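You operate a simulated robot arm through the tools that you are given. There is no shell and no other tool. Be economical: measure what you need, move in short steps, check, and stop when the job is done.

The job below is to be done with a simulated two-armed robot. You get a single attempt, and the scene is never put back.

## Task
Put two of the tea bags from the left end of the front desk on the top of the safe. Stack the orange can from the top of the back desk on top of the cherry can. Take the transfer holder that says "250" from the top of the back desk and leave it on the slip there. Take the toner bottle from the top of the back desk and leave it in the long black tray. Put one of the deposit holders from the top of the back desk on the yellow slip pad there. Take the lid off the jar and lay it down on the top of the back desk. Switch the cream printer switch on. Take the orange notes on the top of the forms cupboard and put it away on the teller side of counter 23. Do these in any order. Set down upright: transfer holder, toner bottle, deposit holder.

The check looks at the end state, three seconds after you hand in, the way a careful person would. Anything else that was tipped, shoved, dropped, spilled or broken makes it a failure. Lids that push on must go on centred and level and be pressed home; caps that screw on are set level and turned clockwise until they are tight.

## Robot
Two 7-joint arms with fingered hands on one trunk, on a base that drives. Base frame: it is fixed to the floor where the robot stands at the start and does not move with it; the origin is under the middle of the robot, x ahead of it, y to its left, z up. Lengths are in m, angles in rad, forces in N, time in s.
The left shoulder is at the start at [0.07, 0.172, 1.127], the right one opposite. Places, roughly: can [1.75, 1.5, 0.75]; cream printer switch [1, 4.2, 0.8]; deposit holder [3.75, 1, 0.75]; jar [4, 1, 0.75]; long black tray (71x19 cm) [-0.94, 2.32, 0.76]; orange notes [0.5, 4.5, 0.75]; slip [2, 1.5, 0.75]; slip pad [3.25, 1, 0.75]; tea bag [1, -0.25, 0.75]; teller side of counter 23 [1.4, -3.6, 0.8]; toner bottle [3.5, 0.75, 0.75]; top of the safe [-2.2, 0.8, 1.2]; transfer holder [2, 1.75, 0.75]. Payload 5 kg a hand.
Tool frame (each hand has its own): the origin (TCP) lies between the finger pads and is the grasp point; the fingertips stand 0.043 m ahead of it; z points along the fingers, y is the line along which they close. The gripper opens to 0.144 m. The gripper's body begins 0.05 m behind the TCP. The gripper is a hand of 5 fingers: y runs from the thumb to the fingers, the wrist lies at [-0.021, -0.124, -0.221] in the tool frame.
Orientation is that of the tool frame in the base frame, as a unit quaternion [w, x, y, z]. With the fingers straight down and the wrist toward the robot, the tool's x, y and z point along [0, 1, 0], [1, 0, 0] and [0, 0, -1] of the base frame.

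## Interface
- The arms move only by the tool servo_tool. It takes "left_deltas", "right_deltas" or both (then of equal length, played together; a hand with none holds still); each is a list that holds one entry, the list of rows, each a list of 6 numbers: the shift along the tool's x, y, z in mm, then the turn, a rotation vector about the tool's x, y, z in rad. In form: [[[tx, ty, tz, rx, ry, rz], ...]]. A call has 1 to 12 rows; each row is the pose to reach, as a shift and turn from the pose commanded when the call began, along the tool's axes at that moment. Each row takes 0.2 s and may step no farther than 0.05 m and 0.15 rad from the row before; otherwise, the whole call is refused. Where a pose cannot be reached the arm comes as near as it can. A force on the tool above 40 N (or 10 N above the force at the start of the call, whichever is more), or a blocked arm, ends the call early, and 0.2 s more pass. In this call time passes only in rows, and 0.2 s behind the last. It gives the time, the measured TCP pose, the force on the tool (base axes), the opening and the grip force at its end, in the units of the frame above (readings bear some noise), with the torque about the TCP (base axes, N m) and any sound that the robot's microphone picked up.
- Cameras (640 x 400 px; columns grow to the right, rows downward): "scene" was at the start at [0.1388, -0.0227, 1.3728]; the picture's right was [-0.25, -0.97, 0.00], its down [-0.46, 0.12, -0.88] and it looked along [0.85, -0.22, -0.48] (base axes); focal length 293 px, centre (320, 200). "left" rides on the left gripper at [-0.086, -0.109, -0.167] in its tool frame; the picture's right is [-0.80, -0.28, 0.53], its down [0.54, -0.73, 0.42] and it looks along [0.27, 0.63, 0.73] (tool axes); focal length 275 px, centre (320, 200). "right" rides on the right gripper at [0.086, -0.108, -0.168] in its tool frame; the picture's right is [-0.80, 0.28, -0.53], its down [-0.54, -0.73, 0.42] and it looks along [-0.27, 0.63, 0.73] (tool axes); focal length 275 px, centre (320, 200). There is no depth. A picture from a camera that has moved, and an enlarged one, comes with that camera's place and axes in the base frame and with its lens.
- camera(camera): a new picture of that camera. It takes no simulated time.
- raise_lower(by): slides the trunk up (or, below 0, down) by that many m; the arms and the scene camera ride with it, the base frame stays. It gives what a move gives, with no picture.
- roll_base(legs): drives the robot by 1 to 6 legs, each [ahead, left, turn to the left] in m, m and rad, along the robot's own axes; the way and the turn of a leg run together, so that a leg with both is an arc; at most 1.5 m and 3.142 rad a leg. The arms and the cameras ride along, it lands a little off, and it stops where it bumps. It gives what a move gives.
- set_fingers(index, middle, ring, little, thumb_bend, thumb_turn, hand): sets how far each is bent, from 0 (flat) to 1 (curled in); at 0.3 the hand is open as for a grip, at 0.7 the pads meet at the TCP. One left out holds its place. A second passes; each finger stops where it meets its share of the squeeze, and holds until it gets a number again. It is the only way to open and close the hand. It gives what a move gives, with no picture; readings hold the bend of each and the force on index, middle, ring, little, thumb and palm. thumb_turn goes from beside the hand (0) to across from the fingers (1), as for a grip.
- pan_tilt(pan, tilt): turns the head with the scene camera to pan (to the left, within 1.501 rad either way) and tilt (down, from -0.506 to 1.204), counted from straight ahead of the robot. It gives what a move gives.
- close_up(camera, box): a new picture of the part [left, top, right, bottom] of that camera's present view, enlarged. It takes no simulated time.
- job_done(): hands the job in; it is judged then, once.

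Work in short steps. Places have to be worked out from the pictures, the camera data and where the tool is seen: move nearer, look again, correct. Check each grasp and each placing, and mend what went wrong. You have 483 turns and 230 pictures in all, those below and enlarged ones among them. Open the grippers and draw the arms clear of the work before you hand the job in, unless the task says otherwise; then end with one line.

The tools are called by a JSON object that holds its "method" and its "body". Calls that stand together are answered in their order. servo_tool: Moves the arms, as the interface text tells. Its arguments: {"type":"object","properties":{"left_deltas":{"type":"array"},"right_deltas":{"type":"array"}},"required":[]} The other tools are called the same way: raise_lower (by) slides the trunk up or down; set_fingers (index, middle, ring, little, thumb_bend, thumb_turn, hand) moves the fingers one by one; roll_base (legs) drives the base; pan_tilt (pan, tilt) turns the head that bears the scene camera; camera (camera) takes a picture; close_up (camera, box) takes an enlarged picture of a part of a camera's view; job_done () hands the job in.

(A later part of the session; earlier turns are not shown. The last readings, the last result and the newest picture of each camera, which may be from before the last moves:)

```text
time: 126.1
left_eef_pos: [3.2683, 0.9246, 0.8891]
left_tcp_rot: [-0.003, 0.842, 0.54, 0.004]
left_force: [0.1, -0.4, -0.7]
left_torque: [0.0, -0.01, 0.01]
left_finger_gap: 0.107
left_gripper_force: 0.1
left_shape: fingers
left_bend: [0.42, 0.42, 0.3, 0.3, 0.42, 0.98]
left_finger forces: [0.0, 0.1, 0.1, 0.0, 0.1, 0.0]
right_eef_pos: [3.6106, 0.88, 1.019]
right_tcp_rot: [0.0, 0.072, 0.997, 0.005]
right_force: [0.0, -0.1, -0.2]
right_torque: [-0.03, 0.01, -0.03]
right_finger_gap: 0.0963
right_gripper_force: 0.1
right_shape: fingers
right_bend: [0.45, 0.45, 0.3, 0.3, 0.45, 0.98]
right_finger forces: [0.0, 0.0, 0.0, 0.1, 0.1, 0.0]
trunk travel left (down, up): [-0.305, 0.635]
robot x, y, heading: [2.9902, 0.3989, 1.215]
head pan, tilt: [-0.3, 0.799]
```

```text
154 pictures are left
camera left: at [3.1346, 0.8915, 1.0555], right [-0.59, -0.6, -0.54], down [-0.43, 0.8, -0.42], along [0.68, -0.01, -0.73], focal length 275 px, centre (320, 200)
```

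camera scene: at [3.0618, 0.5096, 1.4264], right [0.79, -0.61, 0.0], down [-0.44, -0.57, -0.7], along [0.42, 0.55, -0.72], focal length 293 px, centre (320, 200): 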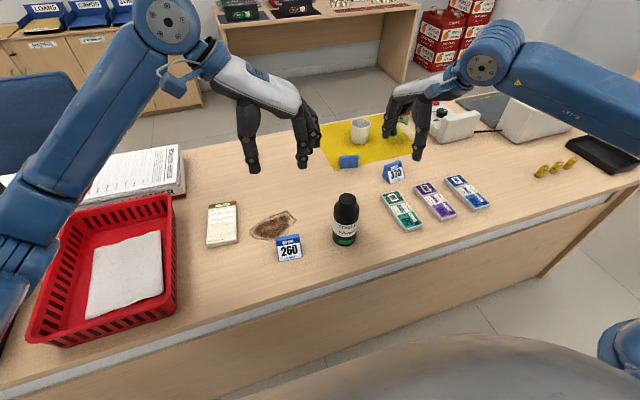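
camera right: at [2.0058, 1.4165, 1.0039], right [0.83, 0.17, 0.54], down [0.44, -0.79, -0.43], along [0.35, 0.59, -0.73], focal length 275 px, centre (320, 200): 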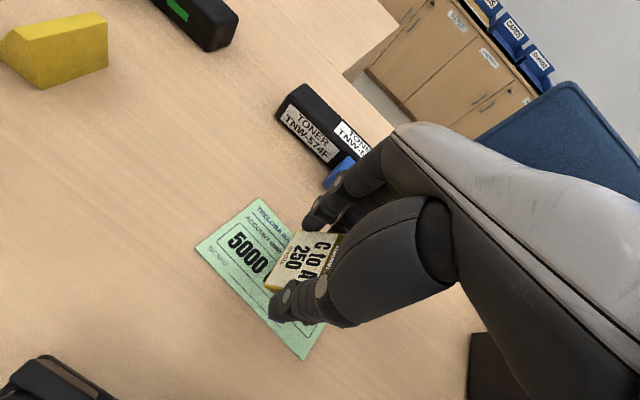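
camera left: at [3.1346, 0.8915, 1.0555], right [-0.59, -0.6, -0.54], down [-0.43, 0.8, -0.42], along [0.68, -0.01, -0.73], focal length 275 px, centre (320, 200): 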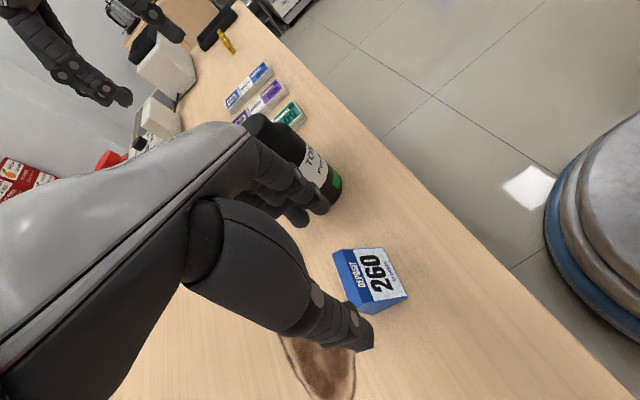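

Aligned. Descend to 0.80 and grip, then lift.

{"method": "servo_tool", "body": {"left_deltas": [[[0, 0, 30, 0, 0, 0], [0, 0, 60, 0, 0, 0], [0, 0, 80, 0, 0, 0], [0, 0, 89, 0, 0, 0]]]}}

{"method": "set_fingers", "body": {"hand": "left", "index": 0.65, "middle": 0.65, "thumb_bend": 0.65}}

{"method": "servo_tool", "body": {"left_deltas": [[[0, 0, -15, 0, 0, 0], [0, 0, -45, 0, 0, 0], [0, 0, -80, 0, 0, 0]]]}}

{"method": "camera", "body": {"camera": "left"}}

```text
time: 127.1
left_eef_pos: [3.2696, 0.925, 0.7993]
left_tcp_rot: [-0.003, 0.842, 0.539, 0.004]
left_force: [-0.7, 0.5, 0.4]
left_torque: [-0.03, -0.03, 0.03]
left_finger_gap: 0.1071
left_gripper_force: 0.1
left_shape: fingers
left_bend: [0.42, 0.42, 0.3, 0.3, 0.42, 0.98]
left_finger forces: [0.0, 0.0, 0.1, 0.1, 0.1, 0.0]
right_eef_pos: [3.6125, 0.8802, 1.0197]
right_tcp_rot: [-0.001, 0.071, 0.997, 0.005]
right_force: [0.0, 0.2, -0.4]
right_torque: [0.02, -0.02, 0.01]
right_finger_gap: 0.0964
right_gripper_force: 0.1
right_shape: fingers
right_bend: [0.45, 0.45, 0.3, 0.3, 0.45, 0.98]
right_finger forces: [0.0, 0.0, 0.1, 0.0, 0.1, 0.0]
trunk travel left (down, up): [-0.305, 0.635]
robot x, y, heading: [2.9911, 0.3944, 1.217]
head pan, tilt: [-0.3, 0.799]
```

```text
time: 128.1
left_eef_pos: [3.2696, 0.9255, 0.8008]
left_tcp_rot: [-0.002, 0.842, 0.539, 0.004]
left_force: [1.3, -0.4, 2.2]
left_torque: [0.01, -0.14, 0.0]
left_finger_gap: 0.065
left_gripper_force: 17.1
left_shape: fingers
left_bend: [0.55, 0.57, 0.3, 0.3, 0.55, 0.96]
left_finger forces: [9.3, 9.5, 0.1, 0.0, 16.6, 0.0]
right_eef_pos: [3.6122, 0.8786, 1.0188]
right_tcp_rot: [-0.001, 0.072, 0.997, 0.005]
right_force: [-0.3, -0.1, 0.3]
right_torque: [0.0, 0.01, -0.02]
right_finger_gap: 0.0963
right_gripper_force: 0.2
right_shape: fingers
right_bend: [0.45, 0.45, 0.3, 0.3, 0.45, 0.98]
right_finger forces: [0.0, 0.0, 0.1, 0.0, 0.0, 0.1]
trunk travel left (down, up): [-0.305, 0.635]
robot x, y, heading: [2.9898, 0.3987, 1.216]
head pan, tilt: [-0.3, 0.799]
```

```text
time: 128.9
left_eef_pos: [3.2693, 0.9244, 0.8804]
left_tcp_rot: [-0.002, 0.842, 0.539, 0.003]
left_force: [0.2, 0.7, -0.3]
left_torque: [0.01, -0.01, 0.01]
left_finger_gap: 0.0649
left_gripper_force: 16.3
left_shape: fingers
left_bend: [0.55, 0.57, 0.3, 0.3, 0.55, 0.96]
left_finger forces: [9.2, 7.4, 0.1, 0.1, 16.5, 0.0]
right_eef_pos: [3.6106, 0.8797, 1.0196]
right_tcp_rot: [0.0, 0.071, 0.997, 0.006]
right_force: [-0.7, 0.9, -1.0]
right_torque: [0.01, 0.0, 0.01]
right_finger_gap: 0.0963
right_gripper_force: 0.2
right_shape: fingers
right_bend: [0.45, 0.45, 0.3, 0.3, 0.45, 0.98]
right_finger forces: [0.0, 0.1, 0.1, 0.0, 0.0, 0.1]
trunk travel left (down, up): [-0.305, 0.635]
robot x, y, heading: [2.9926, 0.398, 1.218]
head pan, tilt: [-0.3, 0.799]
```

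```text
153 pictures are left
camera left: at [3.1345, 0.8908, 1.0472], right [-0.59, -0.6, -0.54], down [-0.43, 0.8, -0.42], along [0.68, -0.01, -0.73], focal length 275 px, centre (320, 200)
```

left: 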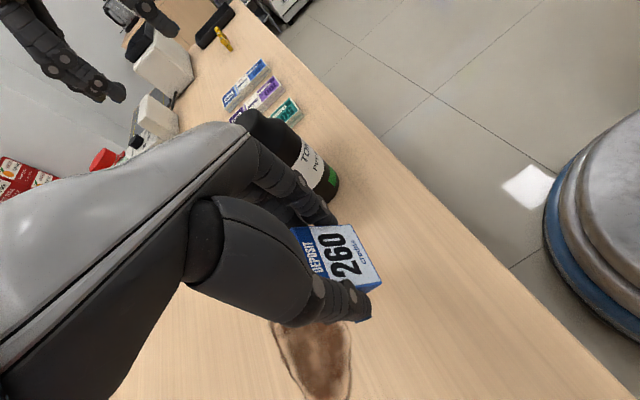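

Held. Carry it up and over the pad.

{"method": "servo_tool", "body": {"left_deltas": [[[0, 0, -40, 0, 0, 0], [28, -33, -60, 0, 0, 0], [56, -66, -60, 0, 0, 0], [84, -99, -60, 0, 0, 0], [112, -132, -60, 0, 0, 0], [141, -165, -60, 0, 0, 0], [141, -165, -20, 0, 0, 0], [141, -165, 15, 0, 0, 0]]]}}

{"method": "camera", "body": {"camera": "left"}}

{"method": "close_up", "body": {"camera": "scene", "box": [130, 120, 330, 270]}}

```text
time: 130.7
left_eef_pos: [3.177, 1.124, 0.8653]
left_tcp_rot: [-0.002, 0.842, 0.539, 0.005]
left_force: [0.3, 0.1, 0.1]
left_torque: [-0.03, -0.01, -0.04]
left_finger_gap: 0.065
left_gripper_force: 16.5
left_shape: fingers
left_bend: [0.55, 0.57, 0.3, 0.3, 0.55, 0.96]
left_finger forces: [9.2, 7.3, 0.1, 0.0, 16.5, 0.0]
right_eef_pos: [3.6104, 0.8808, 1.0177]
right_tcp_rot: [-0.001, 0.07, 0.998, 0.006]
right_force: [-0.1, 0.7, -1.2]
right_torque: [0.0, -0.02, -0.03]
right_finger_gap: 0.0965
right_gripper_force: 0.0
right_shape: fingers
right_bend: [0.45, 0.45, 0.3, 0.3, 0.45, 0.98]
right_finger forces: [0.1, 0.0, 0.0, 0.0, 0.1, 0.0]
trunk travel left (down, up): [-0.305, 0.635]
robot x, y, heading: [2.9939, 0.3992, 1.216]
head pan, tilt: [-0.3, 0.799]
```

```text
152 pictures are left
camera left: at [3.0422, 1.0904, 1.0326], right [-0.59, -0.6, -0.54], down [-0.43, 0.8, -0.42], along [0.68, -0.01, -0.73], focal length 275 px, centre (320, 200)
```

left: 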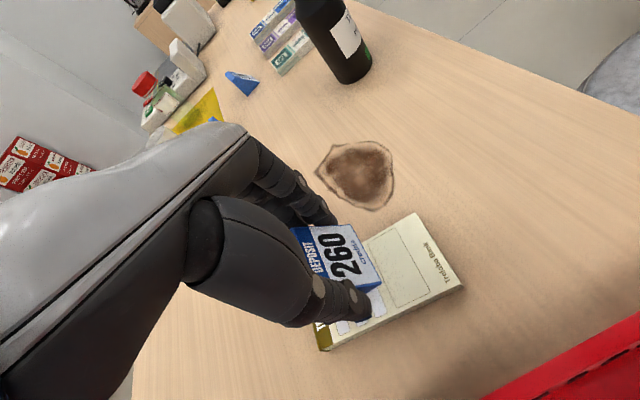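

```text
2.67 times, centred on (230, 195) of scene
camera zoom: at [3.0595, 0.5108, 1.4265], right [0.79, -0.61, 0.0], down [-0.44, -0.57, -0.7], along [0.42, 0.55, -0.72], focal length 782 px, centre (560, 213)
```

zoom: 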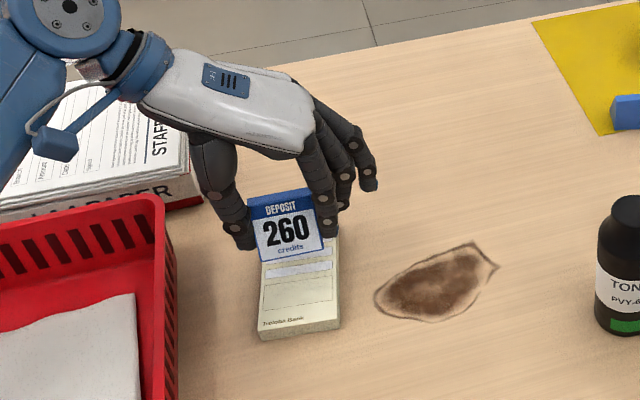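

Centred over the pad. Lower until contact.

{"method": "servo_tool", "body": {"left_deltas": [[[0, 0, 20, 0, 0, 0], [0, 0, 35, 0, 0, 0], [0, 0, 43, 0, 0, 0], [0, 0, 48, 0, 0, 0], [0, 0, 52, 0, 0, 0], [0, 0, 56, 0, 0, 0], [0, 0, 60, 0, 0, 0], [0, 0, 64, 0, 0, 0]]]}}

```text
time: 132.3
left_eef_pos: [3.1807, 1.1239, 0.8136]
left_tcp_rot: [-0.002, 0.842, 0.54, 0.01]
left_force: [-3.2, -5.8, 21.3]
left_torque: [-0.21, 0.1, -0.11]
left_finger_gap: 0.0641
left_gripper_force: 21.1
left_shape: fingers
left_bend: [0.56, 0.58, 0.3, 0.3, 0.56, 0.96]
left_finger forces: [7.9, 11.3, 0.0, 0.0, 22.3, 0.0]
right_eef_pos: [3.6101, 0.8783, 1.0198]
right_tcp_rot: [0.001, 0.071, 0.997, 0.004]
right_force: [-0.2, 0.5, -1.0]
right_torque: [-0.02, -0.04, -0.02]
right_finger_gap: 0.0963
right_gripper_force: 0.1
right_shape: fingers
right_bend: [0.45, 0.45, 0.3, 0.3, 0.45, 0.98]
right_finger forces: [0.1, 0.0, 0.0, 0.0, 0.0, 0.1]
trunk travel left (down, up): [-0.305, 0.635]
robot x, y, heading: [2.9907, 0.3984, 1.214]
head pan, tilt: [-0.3, 0.799]
stopped in row 8 (left hand): the force on the tool passed its limit at 43 N (the readings are from after the stop); the commanded pose is now the measured one
```

Touchdown at 0.814. Ease, open, rise.

{"method": "servo_tool", "body": {"left_deltas": [[[0, 0, -2, 0, 0, 0]]]}}

{"method": "set_fingers", "body": {"hand": "left", "index": 0.45, "middle": 0.45, "thumb_bend": 0.45}}

{"method": "servo_tool", "body": {"left_deltas": [[[0, 0, -15, 0, 0, 0], [0, 0, -45, 0, 0, 0], [0, 0, -85, 0, 0, 0], [0, 0, -125, 0, 0, 0], [0, 0, -165, 0, 0, 0], [0, 0, -200, 0, 0, 0]]]}}

{"method": "camera", "body": {"camera": "scene"}}

```text
time: 132.7
left_eef_pos: [3.1808, 1.1241, 0.8151]
left_tcp_rot: [-0.002, 0.843, 0.538, 0.008]
left_force: [-0.8, -1.9, 15.3]
left_torque: [-0.12, -0.17, -0.07]
left_finger_gap: 0.0639
left_gripper_force: 19.9
left_shape: fingers
left_bend: [0.56, 0.58, 0.3, 0.3, 0.56, 0.96]
left_finger forces: [8.4, 11.3, 0.0, 0.0, 20.1, 0.0]
right_eef_pos: [3.6099, 0.8789, 1.0194]
right_tcp_rot: [-0.001, 0.071, 0.997, 0.007]
right_force: [-1.2, -0.7, 0.1]
right_torque: [-0.01, 0.02, 0.0]
right_finger_gap: 0.0964
right_gripper_force: 0.1
right_shape: fingers
right_bend: [0.45, 0.45, 0.3, 0.3, 0.45, 0.98]
right_finger forces: [0.0, 0.0, 0.0, 0.1, 0.1, 0.1]
trunk travel left (down, up): [-0.305, 0.635]
robot x, y, heading: [2.99, 0.3975, 1.211]
head pan, tilt: [-0.3, 0.799]
```

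```text
time: 133.7
left_eef_pos: [3.1803, 1.1232, 0.8122]
left_tcp_rot: [-0.003, 0.842, 0.539, 0.009]
left_force: [3.3, -3.1, 9.8]
left_torque: [-0.04, 0.27, 0.12]
left_finger_gap: 0.089
left_gripper_force: 4.5
left_shape: fingers
left_bend: [0.45, 0.45, 0.3, 0.3, 0.49, 0.97]
left_finger forces: [0.1, 0.1, 0.0, 0.0, 9.3, 0.1]
right_eef_pos: [3.6118, 0.8781, 1.0199]
right_tcp_rot: [0.0, 0.071, 0.997, 0.007]
right_force: [-0.7, -0.3, -0.4]
right_torque: [-0.03, 0.02, -0.01]
right_finger_gap: 0.0964
right_gripper_force: 0.0
right_shape: fingers
right_bend: [0.45, 0.45, 0.3, 0.3, 0.45, 0.98]
right_finger forces: [0.0, 0.0, 0.1, 0.0, 0.1, 0.1]
trunk travel left (down, up): [-0.305, 0.635]
robot x, y, heading: [2.9909, 0.3995, 1.215]
head pan, tilt: [-0.3, 0.799]
```

```text
time: 135.1
left_eef_pos: [3.1787, 1.1212, 1.0113]
left_tcp_rot: [-0.002, 0.842, 0.539, 0.006]
left_force: [-0.1, 0.1, -0.4]
left_torque: [0.02, 0.03, -0.01]
left_finger_gap: 0.0962
left_gripper_force: 0.1
left_shape: fingers
left_bend: [0.45, 0.45, 0.3, 0.3, 0.45, 0.97]
left_finger forces: [0.0, 0.0, 0.0, 0.0, 0.1, 0.0]
right_eef_pos: [3.611, 0.8775, 1.0199]
right_tcp_rot: [0.0, 0.071, 0.997, 0.006]
right_force: [0.4, -0.1, 0.7]
right_torque: [-0.01, 0.04, -0.03]
right_finger_gap: 0.0963
right_gripper_force: 0.0
right_shape: fingers
right_bend: [0.45, 0.45, 0.3, 0.3, 0.45, 0.98]
right_finger forces: [0.0, 0.0, 0.0, 0.0, 0.0, 0.1]
trunk travel left (down, up): [-0.305, 0.635]
robot x, y, heading: [2.992, 0.3965, 1.215]
head pan, tilt: [-0.3, 0.799]
```

```text
150 pictures are left
camera scene: at [3.0597, 0.5094, 1.4265], right [0.79, -0.61, 0.0], down [-0.44, -0.57, -0.7], along [0.42, 0.55, -0.72], focal length 293 px, centre (320, 200)
```

scene: 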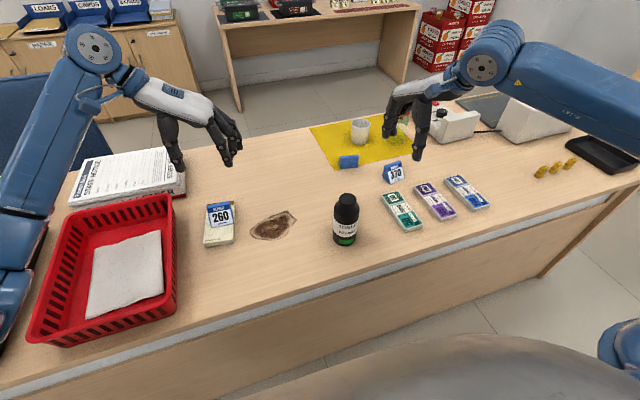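

Holder 260 stands on the pad. Now the jar at about (3.908, 1.119), lid top z≈0.895. I raise a bit, bring the right hand in, and slide right.

{"method": "raise_lower", "body": {"by": 0.12}}

{"method": "servo_tool", "body": {"left_deltas": [[[0, 0, 0, 0, 0, -0.14], [0, 0, 0, 0, 0, -0.28], [0, 0, 0, 0, 0, -0.42], [0, -20, 0, 0, 0, -0.56], [0, -40, 0, 0, 0, -0.7], [0, -60, 0, 0, 0, -0.84], [0, -80, 0, 0, 0, -0.98], [0, -100, 0, 0, 0, -1.12], [0, -120, 0, 0, 0, -1.26], [0, -140, 0, 0, 0, -1.4], [0, -140, 0, 0, 0, -1.53], [0, -140, 0, 0, 0, -1.6]]], "right_deltas": [[[20, 0, 0, 0, 0, 0], [40, 0, 0, 0, 0, 0], [60, 0, 0, 0, 0, 0], [80, 0, 0, 0, 0, 0], [100, 0, 0, 0, 0, 0], [120, 0, 0, 0, 0, 0], [140, 0, 0, 0, 0, 0], [140, 0, 0, 0, 0, 0], [140, 0, 0, 0, 0, 0], [140, 0, 0, 0, 0, 0], [140, 0, 0, 0, 0, 0], [140, 0, 0, 0, 0, 0]]]}}

{"method": "roll_base", "body": {"legs": [[0, -0.6, 0]]}}

{"method": "camera", "body": {"camera": "scene"}}

```text
time: 136.6
left_eef_pos: [3.1794, 1.1221, 1.1314]
left_tcp_rot: [-0.002, 0.842, 0.54, 0.007]
left_force: [0.8, 0.4, 0.8]
left_torque: [0.01, 0.01, 0.02]
left_finger_gap: 0.096
left_gripper_force: 0.0
left_shape: fingers
left_bend: [0.45, 0.45, 0.3, 0.3, 0.45, 0.97]
left_finger forces: [0.1, 0.1, 0.0, 0.1, 0.0, 0.1]
right_eef_pos: [3.6108, 0.8796, 1.1397]
right_tcp_rot: [0.0, 0.072, 0.997, 0.006]
right_force: [-0.3, -0.3, 0.6]
right_torque: [0.0, 0.01, 0.01]
right_finger_gap: 0.0962
right_gripper_force: 0.1
right_shape: fingers
right_bend: [0.45, 0.45, 0.3, 0.3, 0.45, 0.98]
right_finger forces: [0.0, 0.0, 0.0, 0.0, 0.0, 0.1]
trunk travel left (down, up): [-0.425, 0.515]
robot x, y, heading: [2.9947, 0.3967, 1.213]
head pan, tilt: [-0.3, 0.799]
```

```text
time: 139.2
left_eef_pos: [3.0517, 1.1804, 1.1323]
left_tcp_rot: [0.005, 0.198, 0.98, 0.007]
left_force: [0.0, -0.1, 0.3]
left_torque: [0.0, -0.04, -0.01]
left_finger_gap: 0.0964
left_gripper_force: 0.1
left_shape: fingers
left_bend: [0.45, 0.45, 0.3, 0.3, 0.45, 0.97]
left_finger forces: [0.0, 0.0, 0.0, 0.1, 0.0, 0.0]
right_eef_pos: [3.4723, 0.8988, 1.1383]
right_tcp_rot: [0.0, 0.072, 0.997, 0.006]
right_force: [0.3, 0.1, 0.7]
right_torque: [-0.01, 0.0, 0.02]
right_finger_gap: 0.0965
right_gripper_force: 0.0
right_shape: fingers
right_bend: [0.45, 0.45, 0.3, 0.3, 0.45, 0.98]
right_finger forces: [0.0, 0.1, 0.1, 0.0, 0.1, 0.0]
trunk travel left (down, up): [-0.425, 0.515]
robot x, y, heading: [2.9912, 0.3948, 1.214]
head pan, tilt: [-0.3, 0.799]
```

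```text
time: 142.6
left_eef_pos: [3.6147, 0.9735, 1.1318]
left_tcp_rot: [0.004, 0.199, 0.98, 0.006]
left_force: [-0.3, 0.6, -0.1]
left_torque: [0.02, -0.01, 0.0]
left_finger_gap: 0.0964
left_gripper_force: 0.0
left_shape: fingers
left_bend: [0.45, 0.45, 0.3, 0.3, 0.45, 0.97]
left_finger forces: [0.0, 0.0, 0.0, 0.0, 0.0, 0.0]
right_eef_pos: [4.0359, 0.692, 1.1398]
right_tcp_rot: [-0.001, 0.07, 0.998, 0.005]
right_force: [-0.2, 0.1, -0.4]
right_torque: [0.01, 0.02, -0.01]
right_finger_gap: 0.0965
right_gripper_force: 0.1
right_shape: fingers
right_bend: [0.45, 0.45, 0.3, 0.3, 0.45, 0.98]
right_finger forces: [0.0, 0.0, 0.1, 0.0, 0.0, 0.0]
trunk travel left (down, up): [-0.425, 0.515]
robot x, y, heading: [3.5565, 0.1898, 1.218]
head pan, tilt: [-0.3, 0.799]
```

```text
149 pictures are left
camera scene: at [3.6234, 0.3017, 1.5465], right [0.79, -0.61, 0.0], down [-0.44, -0.57, -0.7], along [0.42, 0.55, -0.72], focal length 293 px, centre (320, 200)
```

scene: 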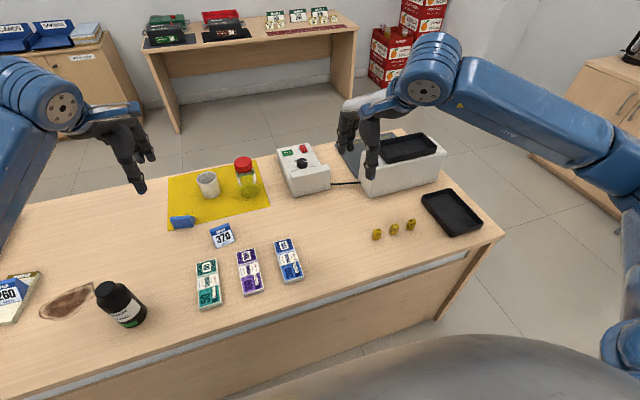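

Move 0.10 m closer, and aim the head at the jar.

{"method": "roll_base", "body": {"legs": [[0.1, 0, 0]]}}

{"method": "pan_tilt", "body": {"pan": 0.0, "tilt": 0.75}}

{"method": "camera", "body": {"camera": "scene"}}

```text
time: 143.8
left_eef_pos: [3.6491, 1.0655, 1.1311]
left_tcp_rot: [0.004, 0.199, 0.98, 0.006]
left_force: [0.1, -0.1, -0.4]
left_torque: [-0.06, 0.0, 0.01]
left_finger_gap: 0.0964
left_gripper_force: 0.1
left_shape: fingers
left_bend: [0.45, 0.45, 0.3, 0.3, 0.45, 0.97]
left_finger forces: [0.1, 0.0, 0.0, 0.0, 0.1, 0.1]
right_eef_pos: [4.0713, 0.7839, 1.1397]
right_tcp_rot: [0.0, 0.071, 0.997, 0.005]
right_force: [0.1, 0.4, 0.2]
right_torque: [0.0, -0.02, -0.01]
right_finger_gap: 0.0962
right_gripper_force: 0.1
right_shape: fingers
right_bend: [0.45, 0.45, 0.3, 0.3, 0.45, 0.98]
right_finger forces: [0.0, 0.0, 0.0, 0.0, 0.0, 0.1]
trunk travel left (down, up): [-0.425, 0.515]
robot x, y, heading: [3.59, 0.2844, 1.215]
head pan, tilt: [-0.3, 0.799]
```

```text
time: 144.6
left_eef_pos: [3.6497, 1.0659, 1.1305]
left_tcp_rot: [0.003, 0.2, 0.98, 0.005]
left_force: [0.6, -0.4, 0.2]
left_torque: [-0.04, -0.02, 0.03]
left_finger_gap: 0.0963
left_gripper_force: 0.0
left_shape: fingers
left_bend: [0.45, 0.45, 0.3, 0.3, 0.45, 0.97]
left_finger forces: [0.0, 0.0, 0.0, 0.1, 0.1, 0.1]
right_eef_pos: [4.0715, 0.7852, 1.1382]
right_tcp_rot: [0.0, 0.07, 0.998, 0.006]
right_force: [0.2, 0.6, 0.4]
right_torque: [0.01, 0.0, 0.0]
right_finger_gap: 0.0964
right_gripper_force: 0.1
right_shape: fingers
right_bend: [0.45, 0.45, 0.3, 0.3, 0.45, 0.98]
right_finger forces: [0.1, 0.0, 0.1, 0.0, 0.1, 0.1]
trunk travel left (down, up): [-0.425, 0.515]
robot x, y, heading: [3.5912, 0.2809, 1.215]
head pan, tilt: [0.0, 0.75]
```

```text
148 pictures are left
camera scene: at [3.638, 0.409, 1.5504], right [0.94, -0.35, 0.0], down [-0.24, -0.64, -0.73], along [0.25, 0.69, -0.68], focal length 293 px, centre (320, 200)
```

scene: 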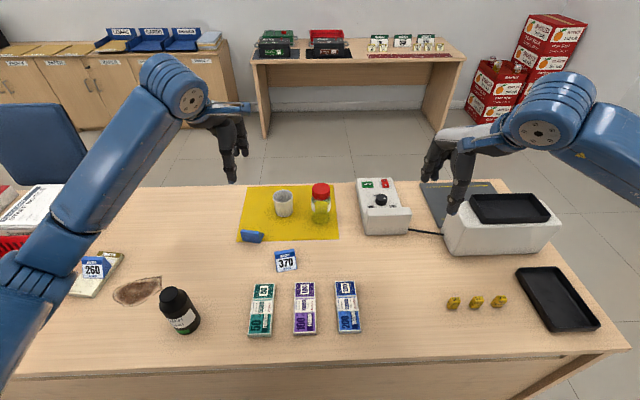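

Jar axis ≈ (3.907, 1.128), straight ahead. I bring the right hand above the lid with fingers open.

{"method": "set_fingers", "body": {"hand": "right", "index": 0.36, "middle": 0.36, "ring": 0.36, "little": 0.36, "thumb_bend": 0.36}}

{"method": "servo_tool", "body": {"right_deltas": [[[24, 36, 0, 0, 0, 0.03], [48, 72, 0, 0, 0, 0.06], [72, 108, 0, 0, 0, 0.09], [96, 144, 0, 0, 0, 0.12], [120, 180, 0, 0, 0, 0.15], [144, 216, 0, 0, 0, 0.18], [168, 252, 0, 0, 0, 0.215], [192, 288, 0, 0, 0, 0.215], [211, 317, 0, 0, 0, 0.215], [211, 317, 45, 0, 0, 0.215], [211, 317, 90, 0, 0, 0.215], [211, 317, 130, 0, 0, 0.215]]]}}

{"method": "camera", "body": {"camera": "right"}}

{"method": "close_up", "body": {"camera": "scene", "box": [220, 120, 440, 270]}}

```text
time: 145.6
left_eef_pos: [3.6488, 1.066, 1.1321]
left_tcp_rot: [0.003, 0.199, 0.98, 0.006]
left_force: [-0.6, 0.2, 0.5]
left_torque: [-0.01, -0.03, 0.01]
left_finger_gap: 0.0961
left_gripper_force: 0.0
left_shape: fingers
left_bend: [0.45, 0.45, 0.3, 0.3, 0.45, 0.97]
left_finger forces: [0.0, 0.0, 0.0, 0.1, 0.0, 0.0]
right_eef_pos: [4.0699, 0.7848, 1.1395]
right_tcp_rot: [-0.001, 0.071, 0.997, 0.005]
right_force: [0.2, 0.1, -0.1]
right_torque: [-0.05, 0.02, -0.01]
right_finger_gap: 0.1283
right_gripper_force: 0.0
right_shape: fingers
right_bend: [0.36, 0.36, 0.36, 0.36, 0.36, 0.98]
right_finger forces: [0.0, 0.0, 0.0, 0.1, 0.0, 0.0]
trunk travel left (down, up): [-0.425, 0.515]
robot x, y, heading: [3.5934, 0.2842, 1.219]
head pan, tilt: [0.0, 0.75]
```

```text
time: 148.2
left_eef_pos: [3.6495, 1.0657, 1.13]
left_tcp_rot: [0.005, 0.199, 0.98, 0.006]
left_force: [0.0, -0.8, 0.8]
left_torque: [-0.05, -0.01, 0.01]
left_finger_gap: 0.096
left_gripper_force: 0.1
left_shape: fingers
left_bend: [0.45, 0.45, 0.3, 0.3, 0.45, 0.97]
left_finger forces: [0.0, 0.0, 0.1, 0.0, 0.0, 0.1]
right_eef_pos: [3.9064, 1.1306, 1.0117]
right_tcp_rot: [-0.001, 0.177, 0.984, 0.006]
right_force: [0.8, 0.7, 0.9]
right_torque: [-0.03, 0.01, 0.0]
right_finger_gap: 0.1286
right_gripper_force: 0.0
right_shape: fingers
right_bend: [0.36, 0.36, 0.36, 0.36, 0.36, 0.98]
right_finger forces: [0.1, 0.1, 0.1, 0.0, 0.0, 0.0]
trunk travel left (down, up): [-0.425, 0.515]
robot x, y, heading: [3.5916, 0.2804, 1.218]
head pan, tilt: [0.0, 0.75]
```

```text
147 pictures are left
camera right: at [3.7888, 1.0571, 1.1793], right [0.85, -0.02, 0.53], down [0.26, -0.86, -0.43], along [0.47, 0.5, -0.73], focal length 275 px, centre (320, 200)
```

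right: 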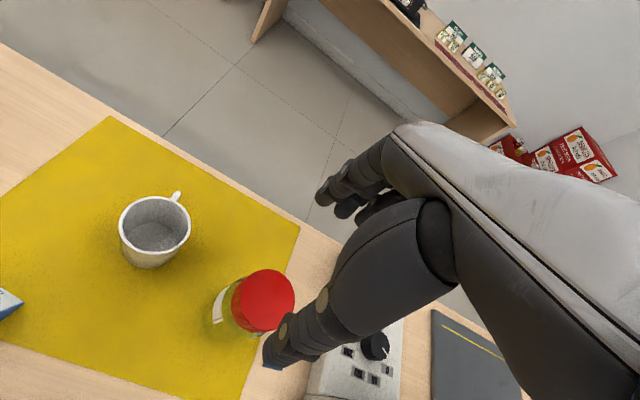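

```text
2.67 times, centred on (330, 195) of scene
camera zoom: at [3.6375, 0.4097, 1.5504], right [0.94, -0.35, 0.0], down [-0.24, -0.64, -0.73], along [0.25, 0.69, -0.68], focal length 782 px, centre (293, 213)
```

zoom: 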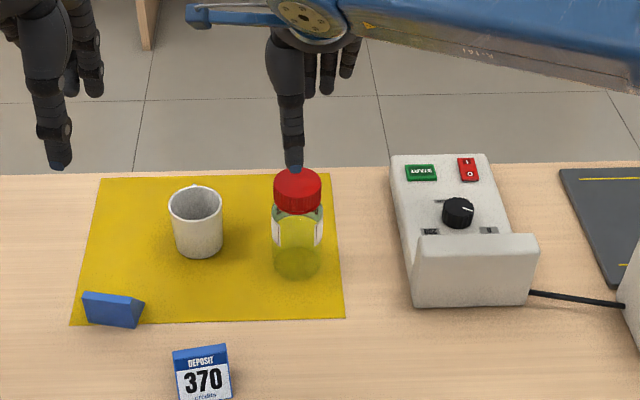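

Triangulating both views: jar axis (3.906, 1.116), lid top z≈0.905. I correct 14 mm and descend to z 0.925.

{"method": "servo_tool", "body": {"right_deltas": [[[-5, -14, 0, 0, 0, 0], [-5, -14, 30, 0, 0, 0], [-5, -14, 60, 0, 0, 0], [-5, -14, 87, 0, 0, 0]]]}}

{"method": "camera", "body": {"camera": "right"}}

{"method": "close_up", "body": {"camera": "scene", "box": [220, 120, 440, 270]}}

```text
time: 149.2
left_eef_pos: [3.6501, 1.0663, 1.1313]
left_tcp_rot: [0.005, 0.199, 0.98, 0.006]
left_force: [0.8, 0.3, 0.2]
left_torque: [-0.01, 0.05, -0.01]
left_finger_gap: 0.0959
left_gripper_force: 0.1
left_shape: fingers
left_bend: [0.45, 0.45, 0.3, 0.3, 0.45, 0.97]
left_finger forces: [0.0, 0.0, 0.0, 0.0, 0.0, 0.0]
right_eef_pos: [3.9076, 1.1158, 0.9248]
right_tcp_rot: [-0.001, 0.177, 0.984, 0.005]
right_force: [0.9, 0.7, 0.7]
right_torque: [-0.04, -0.02, -0.01]
right_finger_gap: 0.1285
right_gripper_force: 0.1
right_shape: fingers
right_bend: [0.36, 0.36, 0.36, 0.36, 0.36, 0.98]
right_finger forces: [0.0, 0.0, 0.0, 0.0, 0.1, 0.1]
trunk travel left (down, up): [-0.425, 0.515]
robot x, y, heading: [3.5912, 0.2859, 1.214]
head pan, tilt: [0.0, 0.75]
```

```text
145 pictures are left
camera right: at [3.789, 1.0432, 1.0922], right [0.85, -0.02, 0.53], down [0.26, -0.86, -0.43], along [0.47, 0.5, -0.73], focal length 275 px, centre (320, 200)
```

right: 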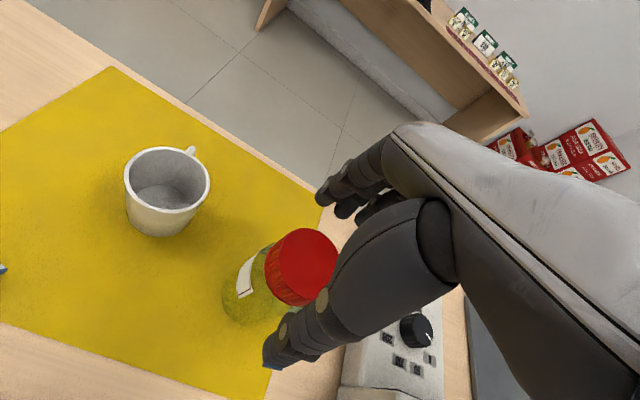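

```text
2.67 times, centred on (330, 195) of scene
camera zoom: at [3.6378, 0.4088, 1.5505], right [0.94, -0.35, 0.0], down [-0.24, -0.64, -0.73], along [0.25, 0.69, -0.68], focal length 782 px, centre (293, 213)
```

zoom: 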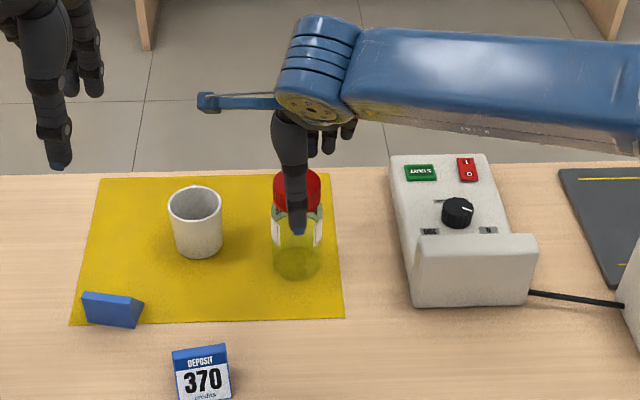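

Centred. Lower another 14 mm and close on the lid.

{"method": "servo_tool", "body": {"right_deltas": [[[0, 0, 7, 0, 0, 0], [0, 0, 14, 0, 0, 0]]]}}

{"method": "set_fingers", "body": {"hand": "right", "index": 0.68, "middle": 0.68, "thumb_bend": 0.68}}

{"method": "camera", "body": {"camera": "right"}}

```text
time: 149.8
left_eef_pos: [3.6496, 1.0652, 1.1307]
left_tcp_rot: [0.004, 0.2, 0.98, 0.006]
left_force: [1.0, -0.2, 0.5]
left_torque: [-0.01, 0.0, 0.0]
left_finger_gap: 0.0961
left_gripper_force: 0.0
left_shape: fingers
left_bend: [0.45, 0.45, 0.3, 0.3, 0.45, 0.97]
left_finger forces: [0.0, 0.1, 0.1, 0.0, 0.1, 0.1]
right_eef_pos: [3.9066, 1.1164, 0.9115]
right_tcp_rot: [0.0, 0.177, 0.984, 0.005]
right_force: [-0.6, 0.9, -0.3]
right_torque: [-0.01, 0.0, -0.01]
right_finger_gap: 0.1285
right_gripper_force: 0.2
right_shape: fingers
right_bend: [0.36, 0.36, 0.36, 0.36, 0.36, 0.98]
right_finger forces: [0.0, 0.0, 0.0, 0.1, 0.0, 0.0]
trunk travel left (down, up): [-0.425, 0.515]
robot x, y, heading: [3.5958, 0.2809, 1.22]
head pan, tilt: [0.0, 0.75]
```

```text
time: 150.8
left_eef_pos: [3.6491, 1.0634, 1.131]
left_tcp_rot: [0.004, 0.199, 0.98, 0.007]
left_force: [0.6, 0.6, 0.2]
left_torque: [0.0, -0.04, -0.03]
left_finger_gap: 0.0966
left_gripper_force: 0.0
left_shape: fingers
left_bend: [0.45, 0.45, 0.3, 0.3, 0.45, 0.97]
left_finger forces: [0.0, 0.0, 0.0, 0.0, 0.0, 0.0]
right_eef_pos: [3.9071, 1.1159, 0.9119]
right_tcp_rot: [-0.001, 0.177, 0.984, 0.006]
right_force: [0.5, 0.1, -0.5]
right_torque: [-0.06, -0.04, 0.0]
right_finger_gap: 0.0594
right_gripper_force: 17.4
right_shape: fingers
right_bend: [0.56, 0.61, 0.36, 0.36, 0.57, 0.96]
right_finger forces: [9.7, 6.5, 0.0, 0.0, 18.1, 0.0]
trunk travel left (down, up): [-0.425, 0.515]
robot x, y, heading: [3.592, 0.2839, 1.219]
head pan, tilt: [0.0, 0.75]
```

```text
143 pictures are left
camera right: at [3.7886, 1.0429, 1.0785], right [0.85, -0.02, 0.53], down [0.26, -0.86, -0.43], along [0.47, 0.5, -0.73], focal length 275 px, centre (320, 200)
```

right: 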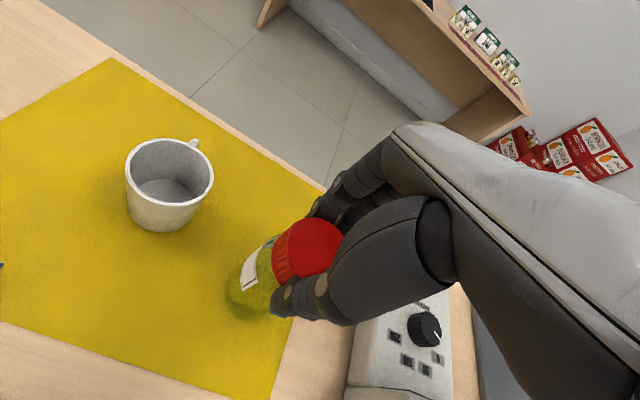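

Lid gripped (59 mm). Gentle pull test: 8 mm up, watching the vertical force.

{"method": "servo_tool", "body": {"right_deltas": [[[0, 0, -2, 0, 0, 0], [0, 0, -4, 0, 0, 0], [0, 0, -6, 0, 0, 0], [0, 0, -8, 0, 0, 0]]]}}

{"method": "camera", "body": {"camera": "right"}}

```text
time: 151.8
left_eef_pos: [3.65, 1.0656, 1.1311]
left_tcp_rot: [0.004, 0.199, 0.98, 0.007]
left_force: [-0.2, 0.5, -0.4]
left_torque: [0.0, -0.01, -0.02]
left_finger_gap: 0.0961
left_gripper_force: 0.0
left_shape: fingers
left_bend: [0.45, 0.45, 0.3, 0.3, 0.45, 0.97]
left_finger forces: [0.1, 0.0, 0.0, 0.1, 0.0, 0.0]
right_eef_pos: [3.9056, 1.1166, 0.9188]
right_tcp_rot: [0.0, 0.177, 0.984, 0.006]
right_force: [-0.8, 0.1, -3.4]
right_torque: [0.0, 0.01, 0.02]
right_finger_gap: 0.0594
right_gripper_force: 16.8
right_shape: fingers
right_bend: [0.56, 0.61, 0.36, 0.36, 0.57, 0.96]
right_finger forces: [9.9, 6.6, 0.1, 0.0, 17.4, 0.1]
trunk travel left (down, up): [-0.425, 0.515]
robot x, y, heading: [3.5945, 0.2814, 1.217]
head pan, tilt: [0.0, 0.75]
```

```text
142 pictures are left
camera right: at [3.7882, 1.0427, 1.0865], right [0.85, -0.02, 0.53], down [0.26, -0.86, -0.43], along [0.47, 0.5, -0.73], focal length 275 px, centre (320, 200)
```

right: 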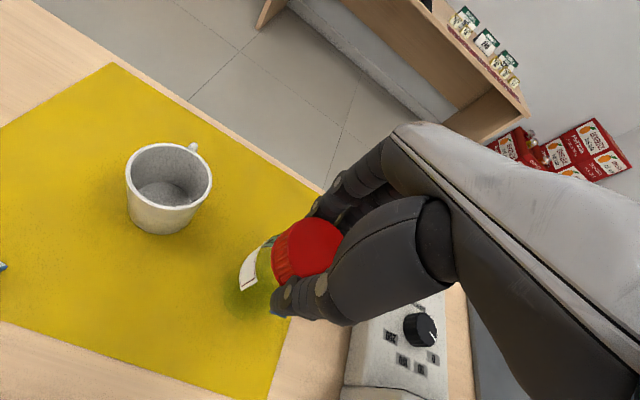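

Jar lifts with the lid (3.4 N), so the lid must be unscrewed or pulled while the body is held. I lift the jar 55 mm more, and turn the left hand to a horizontal side-grip pose.

{"method": "servo_tool", "body": {"left_deltas": [[[0, 0, 0, 0, -0.142, 0], [0, 0, 0, 0, -0.285, 0], [0, 0, 0, 0, -0.428, 0], [0, 0, 0, 0, -0.571, 0], [0, 0, 0, 0, -0.714, 0], [0, 0, 0, 0, -0.857, 0], [0, 0, 0, 0, -1.0, 0], [0, 0, 0, 0, -1.142, 0], [0, 0, 0, 0, -1.285, 0], [0, 0, 0, 0, -1.428, 0], [0, 0, 0, 0, -1.571, 0]]], "right_deltas": [[[0, 0, -5, 0, 0, 0], [0, 0, -10, 0, 0, 0], [0, 0, -15, 0, 0, 0], [0, 0, -20, 0, 0, 0], [0, 0, -25, 0, 0, 0], [0, 0, -30, 0, 0, 0], [0, 0, -35, 0, 0, 0], [0, 0, -40, 0, 0, 0], [0, 0, -45, 0, 0, 0], [0, 0, -50, 0, 0, 0], [0, 0, -55, 0, 0, 0]]]}}

{"method": "camera", "body": {"camera": "scene"}}

```text
time: 154.2
left_eef_pos: [3.6503, 1.0656, 1.1318]
left_tcp_rot: [0.697, 0.145, 0.689, -0.136]
left_force: [-1.0, -0.4, 0.7]
left_torque: [0.03, 0.04, 0.03]
left_finger_gap: 0.0963
left_gripper_force: 0.0
left_shape: fingers
left_bend: [0.45, 0.45, 0.3, 0.3, 0.45, 0.97]
left_finger forces: [0.0, 0.1, 0.1, 0.1, 0.0, 0.0]
right_eef_pos: [3.9058, 1.1156, 0.9752]
right_tcp_rot: [-0.001, 0.178, 0.984, 0.006]
right_force: [0.0, -0.6, -2.7]
right_torque: [-0.04, -0.02, 0.01]
right_finger_gap: 0.059
right_gripper_force: 16.8
right_shape: fingers
right_bend: [0.56, 0.61, 0.36, 0.36, 0.57, 0.96]
right_finger forces: [9.9, 6.7, 0.1, 0.0, 17.5, 0.0]
trunk travel left (down, up): [-0.425, 0.515]
robot x, y, heading: [3.5929, 0.2818, 1.218]
head pan, tilt: [0.0, 0.75]
```

```text
141 pictures are left
camera scene: at [3.6381, 0.4089, 1.5505], right [0.94, -0.35, 0.0], down [-0.24, -0.64, -0.73], along [0.25, 0.69, -0.68], focal length 293 px, centre (320, 200)
```

scene: 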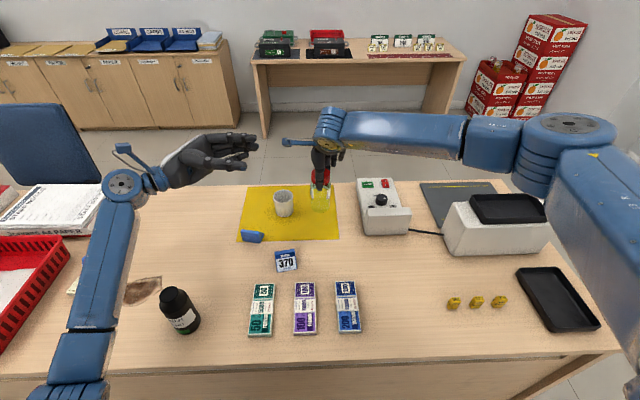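

Works smoothly. Now rotate the left hand about the vertical so its fingers point mostly away from me, and lift the jar 40 mm more for clearance; fingers open wide.

{"method": "set_fingers", "body": {"hand": "left", "index": 0.3, "middle": 0.3, "ring": 0.3, "little": 0.3, "thumb_bend": 0.3}}

{"method": "servo_tool", "body": {"left_deltas": [[[0, 0, 0, -0.14, 0, 0], [0, 0, 0, -0.28, 0, 0], [0, 0, 0, -0.42, 0, 0], [0, 0, 0, -0.56, 0, 0], [0, 0, 0, -0.7, 0, 0], [0, 0, 0, -0.84, 0, 0], [0, 0, 0, -0.98, 0, 0], [0, 0, 0, -1.12, 0, 0], [0, 0, 0, -1.22, 0, 0], [0, 0, 0, -1.31, 0, 0]]], "right_deltas": [[[0, 0, -4, 0, 0, 0], [0, 0, -8, 0, 0, 0], [0, 0, -12, 0, 0, 0], [0, 0, -16, 0, 0, 0], [0, 0, -20, 0, 0, 0], [0, 0, -24, 0, 0, 0], [0, 0, -28, 0, 0, 0], [0, 0, -32, 0, 0, 0], [0, 0, -36, 0, 0, 0], [0, 0, -40, 0, 0, 0]]]}}

{"method": "camera", "body": {"camera": "scene"}}

```text
time: 155.2
left_eef_pos: [3.6503, 1.0651, 1.1304]
left_tcp_rot: [0.696, 0.145, 0.69, -0.137]
left_force: [0.0, 0.2, -0.3]
left_torque: [0.0, 0.02, 0.02]
left_finger_gap: 0.1492
left_gripper_force: 0.1
left_shape: fingers
left_bend: [0.3, 0.3, 0.3, 0.3, 0.3, 0.97]
left_finger forces: [0.1, 0.0, 0.1, 0.0, 0.1, 0.0]
right_eef_pos: [3.9063, 1.1152, 0.9736]
right_tcp_rot: [-0.001, 0.177, 0.984, 0.005]
right_force: [-0.5, -0.5, -2.6]
right_torque: [-0.01, -0.01, -0.01]
right_finger_gap: 0.0594
right_gripper_force: 16.9
right_shape: fingers
right_bend: [0.56, 0.61, 0.36, 0.36, 0.57, 0.96]
right_finger forces: [9.9, 6.6, 0.0, 0.0, 17.5, 0.0]
trunk travel left (down, up): [-0.425, 0.515]
robot x, y, heading: [3.5889, 0.2802, 1.218]
head pan, tilt: [0.0, 0.75]
```

```text
time: 157.1
left_eef_pos: [3.5888, 1.0875, 1.1275]
left_tcp_rot: [0.598, -0.203, 0.71, 0.311]
left_force: [-0.6, -0.4, -0.2]
left_torque: [0.01, 0.01, 0.01]
left_finger_gap: 0.1492
left_gripper_force: 0.0
left_shape: fingers
left_bend: [0.3, 0.3, 0.3, 0.3, 0.3, 0.98]
left_finger forces: [0.0, 0.1, 0.0, 0.0, 0.0, 0.0]
right_eef_pos: [3.9046, 1.1151, 1.0055]
right_tcp_rot: [-0.001, 0.177, 0.984, 0.005]
right_force: [-0.7, -0.1, -2.7]
right_torque: [0.01, -0.08, 0.0]
right_finger_gap: 0.0594
right_gripper_force: 17.2
right_shape: fingers
right_bend: [0.56, 0.61, 0.36, 0.36, 0.58, 0.96]
right_finger forces: [9.7, 6.7, 0.1, 0.0, 17.4, 0.1]
trunk travel left (down, up): [-0.425, 0.515]
robot x, y, heading: [3.5885, 0.2829, 1.217]
head pan, tilt: [0.0, 0.75]
stopped in row 9 (left hand): the arm was blocked; the commanded pose is now the measured one
```

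```text
140 pictures are left
camera scene: at [3.6355, 0.4095, 1.5504], right [0.94, -0.35, 0.0], down [-0.23, -0.64, -0.73], along [0.25, 0.69, -0.68], focal length 293 px, centre (320, 200)
```

scene: 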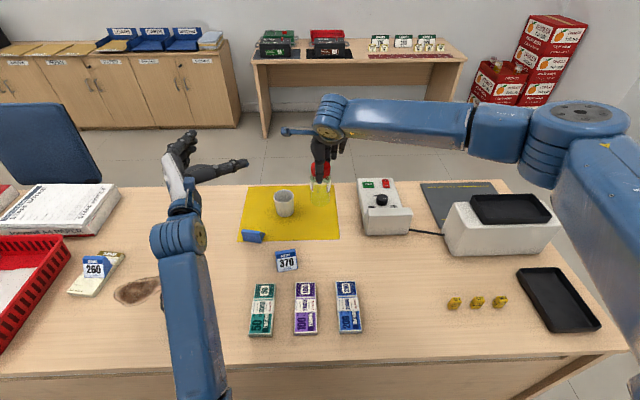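

Left wrist hits a limit there. Alternative: set the jar back on the mat and twist the lid counter-clockwise, using mat friction. Lower it to its place.

{"method": "servo_tool", "body": {"right_deltas": [[[0, 0, 20, 0, 0, 0], [0, 0, 45, 0, 0, 0], [0, 0, 70, 0, 0, 0], [0, 0, 84, 0, 0, 0], [0, 0, 89, 0, 0, 0], [0, 0, 93, 0, 0, 0], [0, 0, 96, 0, 0, 0]]]}}

{"method": "close_up", "body": {"camera": "scene", "box": [220, 120, 440, 270]}}

```text
time: 158.7
left_eef_pos: [3.5906, 1.0865, 1.1284]
left_tcp_rot: [0.599, -0.204, 0.71, 0.31]
left_force: [0.5, -0.5, 0.7]
left_torque: [0.01, -0.04, -0.03]
left_finger_gap: 0.1492
left_gripper_force: 0.1
left_shape: fingers
left_bend: [0.3, 0.3, 0.3, 0.3, 0.3, 0.98]
left_finger forces: [0.1, 0.1, 0.1, 0.1, 0.0, 0.0]
right_eef_pos: [3.905, 1.1144, 0.9115]
right_tcp_rot: [0.0, 0.177, 0.984, 0.006]
right_force: [-0.6, 0.2, 0.7]
right_torque: [-0.01, -0.03, 0.01]
right_finger_gap: 0.0592
right_gripper_force: 16.7
right_shape: fingers
right_bend: [0.56, 0.61, 0.36, 0.36, 0.58, 0.96]
right_finger forces: [9.5, 6.5, 0.0, 0.0, 17.8, 0.0]
trunk travel left (down, up): [-0.425, 0.515]
robot x, y, heading: [3.5917, 0.2829, 1.223]
head pan, tilt: [0.0, 0.75]
```

```text
2.67 times, centred on (330, 195) of scene
camera zoom: at [3.6374, 0.408, 1.5506], right [0.94, -0.35, 0.0], down [-0.24, -0.64, -0.73], along [0.25, 0.69, -0.68], focal length 782 px, centre (293, 213)
```

zoom: 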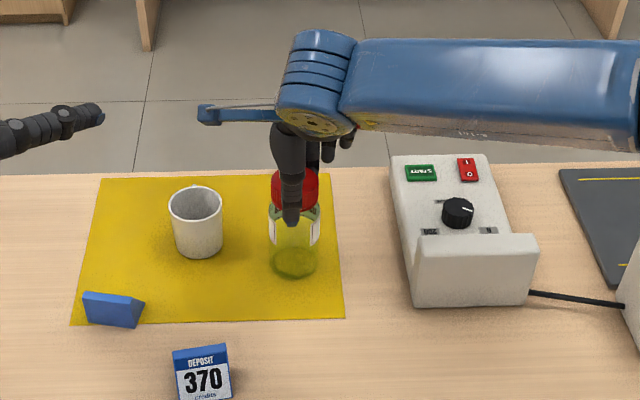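

Jar's back on the mat. Twist counter-clockwise 0.45 rad with a slight press and look at the torque and label.

{"method": "servo_tool", "body": {"right_deltas": [[[0, 0, 2, 0, 0, 0], [0, 0, 2, 0, 0, -0.1], [0, 0, 2, 0, 0, -0.2], [0, 0, 2, 0, 0, -0.3], [0, 0, 2, 0, 0, -0.4], [0, 0, 2, 0, 0, -0.5]]]}}

{"method": "close_up", "body": {"camera": "scene", "box": [220, 120, 440, 270]}}

```text
time: 160.1
left_eef_pos: [3.5907, 1.0864, 1.1295]
left_tcp_rot: [0.599, -0.204, 0.71, 0.31]
left_force: [-0.4, 0.3, 0.1]
left_torque: [0.05, -0.01, 0.03]
left_finger_gap: 0.1495
left_gripper_force: 0.0
left_shape: fingers
left_bend: [0.3, 0.3, 0.3, 0.3, 0.3, 0.98]
left_finger forces: [0.0, 0.0, 0.0, 0.0, 0.0, 0.0]
right_eef_pos: [3.905, 1.1154, 0.909]
right_tcp_rot: [0.001, -0.073, 0.997, 0.007]
right_force: [1.8, 1.4, 9.6]
right_torque: [0.32, -0.06, -0.09]
right_finger_gap: 0.0588
right_gripper_force: 17.6
right_shape: fingers
right_bend: [0.56, 0.61, 0.36, 0.36, 0.58, 0.96]
right_finger forces: [9.5, 8.7, 0.0, 0.1, 17.5, 0.1]
trunk travel left (down, up): [-0.425, 0.515]
robot x, y, heading: [3.5897, 0.2814, 1.217]
head pan, tilt: [0.0, 0.75]
```

```text
2.67 times, centred on (330, 195) of scene
camera zoom: at [3.6376, 0.4074, 1.5506], right [0.94, -0.35, 0.0], down [-0.24, -0.64, -0.73], along [0.25, 0.69, -0.68], focal length 782 px, centre (293, 213)
```

zoom: 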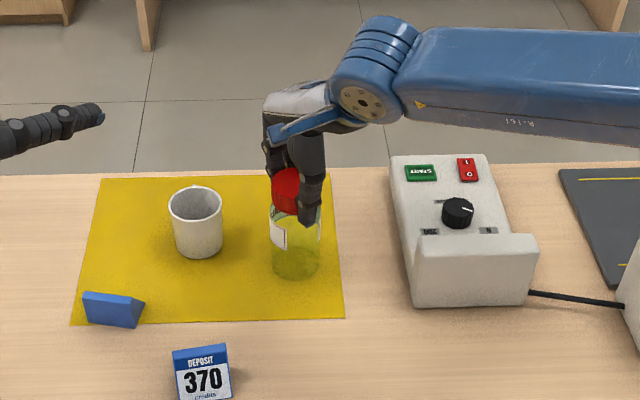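

The jar seems to turn with the lid. Twist further with a firmer press.

{"method": "servo_tool", "body": {"right_deltas": [[[0, 0, 3, 0, 0, 0], [0, 0, 6, 0, 0, 0], [0, 0, 6, 0, 0, -0.1], [0, 0, 6, 0, 0, -0.2], [0, 0, 6, 0, 0, -0.3], [0, 0, 6, 0, 0, -0.4], [0, 0, 6, 0, 0, -0.5]]]}}

{"method": "close_up", "body": {"camera": "scene", "box": [270, 160, 370, 235]}}

```text
time: 161.7
left_eef_pos: [3.5896, 1.0845, 1.131]
left_tcp_rot: [0.599, -0.203, 0.71, 0.311]
left_force: [-0.1, -0.2, 0.4]
left_torque: [0.04, -0.02, 0.0]
left_finger_gap: 0.1498
left_gripper_force: 0.0
left_shape: fingers
left_bend: [0.3, 0.3, 0.3, 0.3, 0.3, 0.98]
left_finger forces: [0.0, 0.0, 0.0, 0.1, 0.1, 0.0]
right_eef_pos: [3.9049, 1.1147, 0.9071]
right_tcp_rot: [0.002, -0.195, 0.981, 0.008]
right_force: [-0.1, 3.8, 31.9]
right_torque: [0.37, 0.04, -0.14]
right_finger_gap: 0.0566
right_gripper_force: 22.6
right_shape: fingers
right_bend: [0.55, 0.61, 0.36, 0.36, 0.61, 0.95]
right_finger forces: [10.4, 15.4, 0.1, 0.1, 19.6, 0.1]
right hand out of reach, approached as far as the arm can: row 5, 6, 7
trunk travel left (down, up): [-0.425, 0.515]
robot x, y, heading: [3.589, 0.2797, 1.218]
head pan, tilt: [0.0, 0.75]
```

```text
5.33 times, centred on (320, 198) of scene
camera zoom: at [3.6361, 0.4049, 1.5509], right [0.94, -0.35, 0.0], down [-0.24, -0.64, -0.73], along [0.25, 0.69, -0.68], focal length 1564 px, centre (320, 213)
```

zoom: 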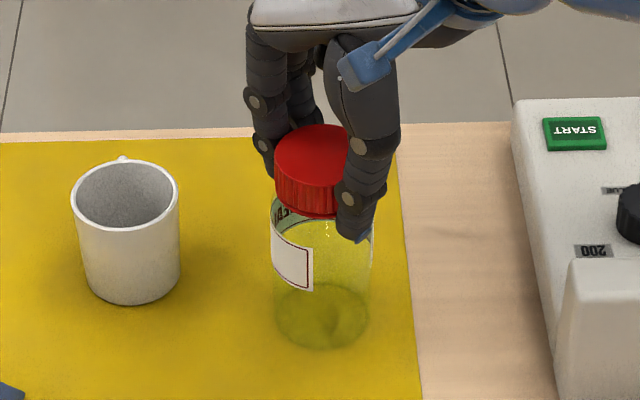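

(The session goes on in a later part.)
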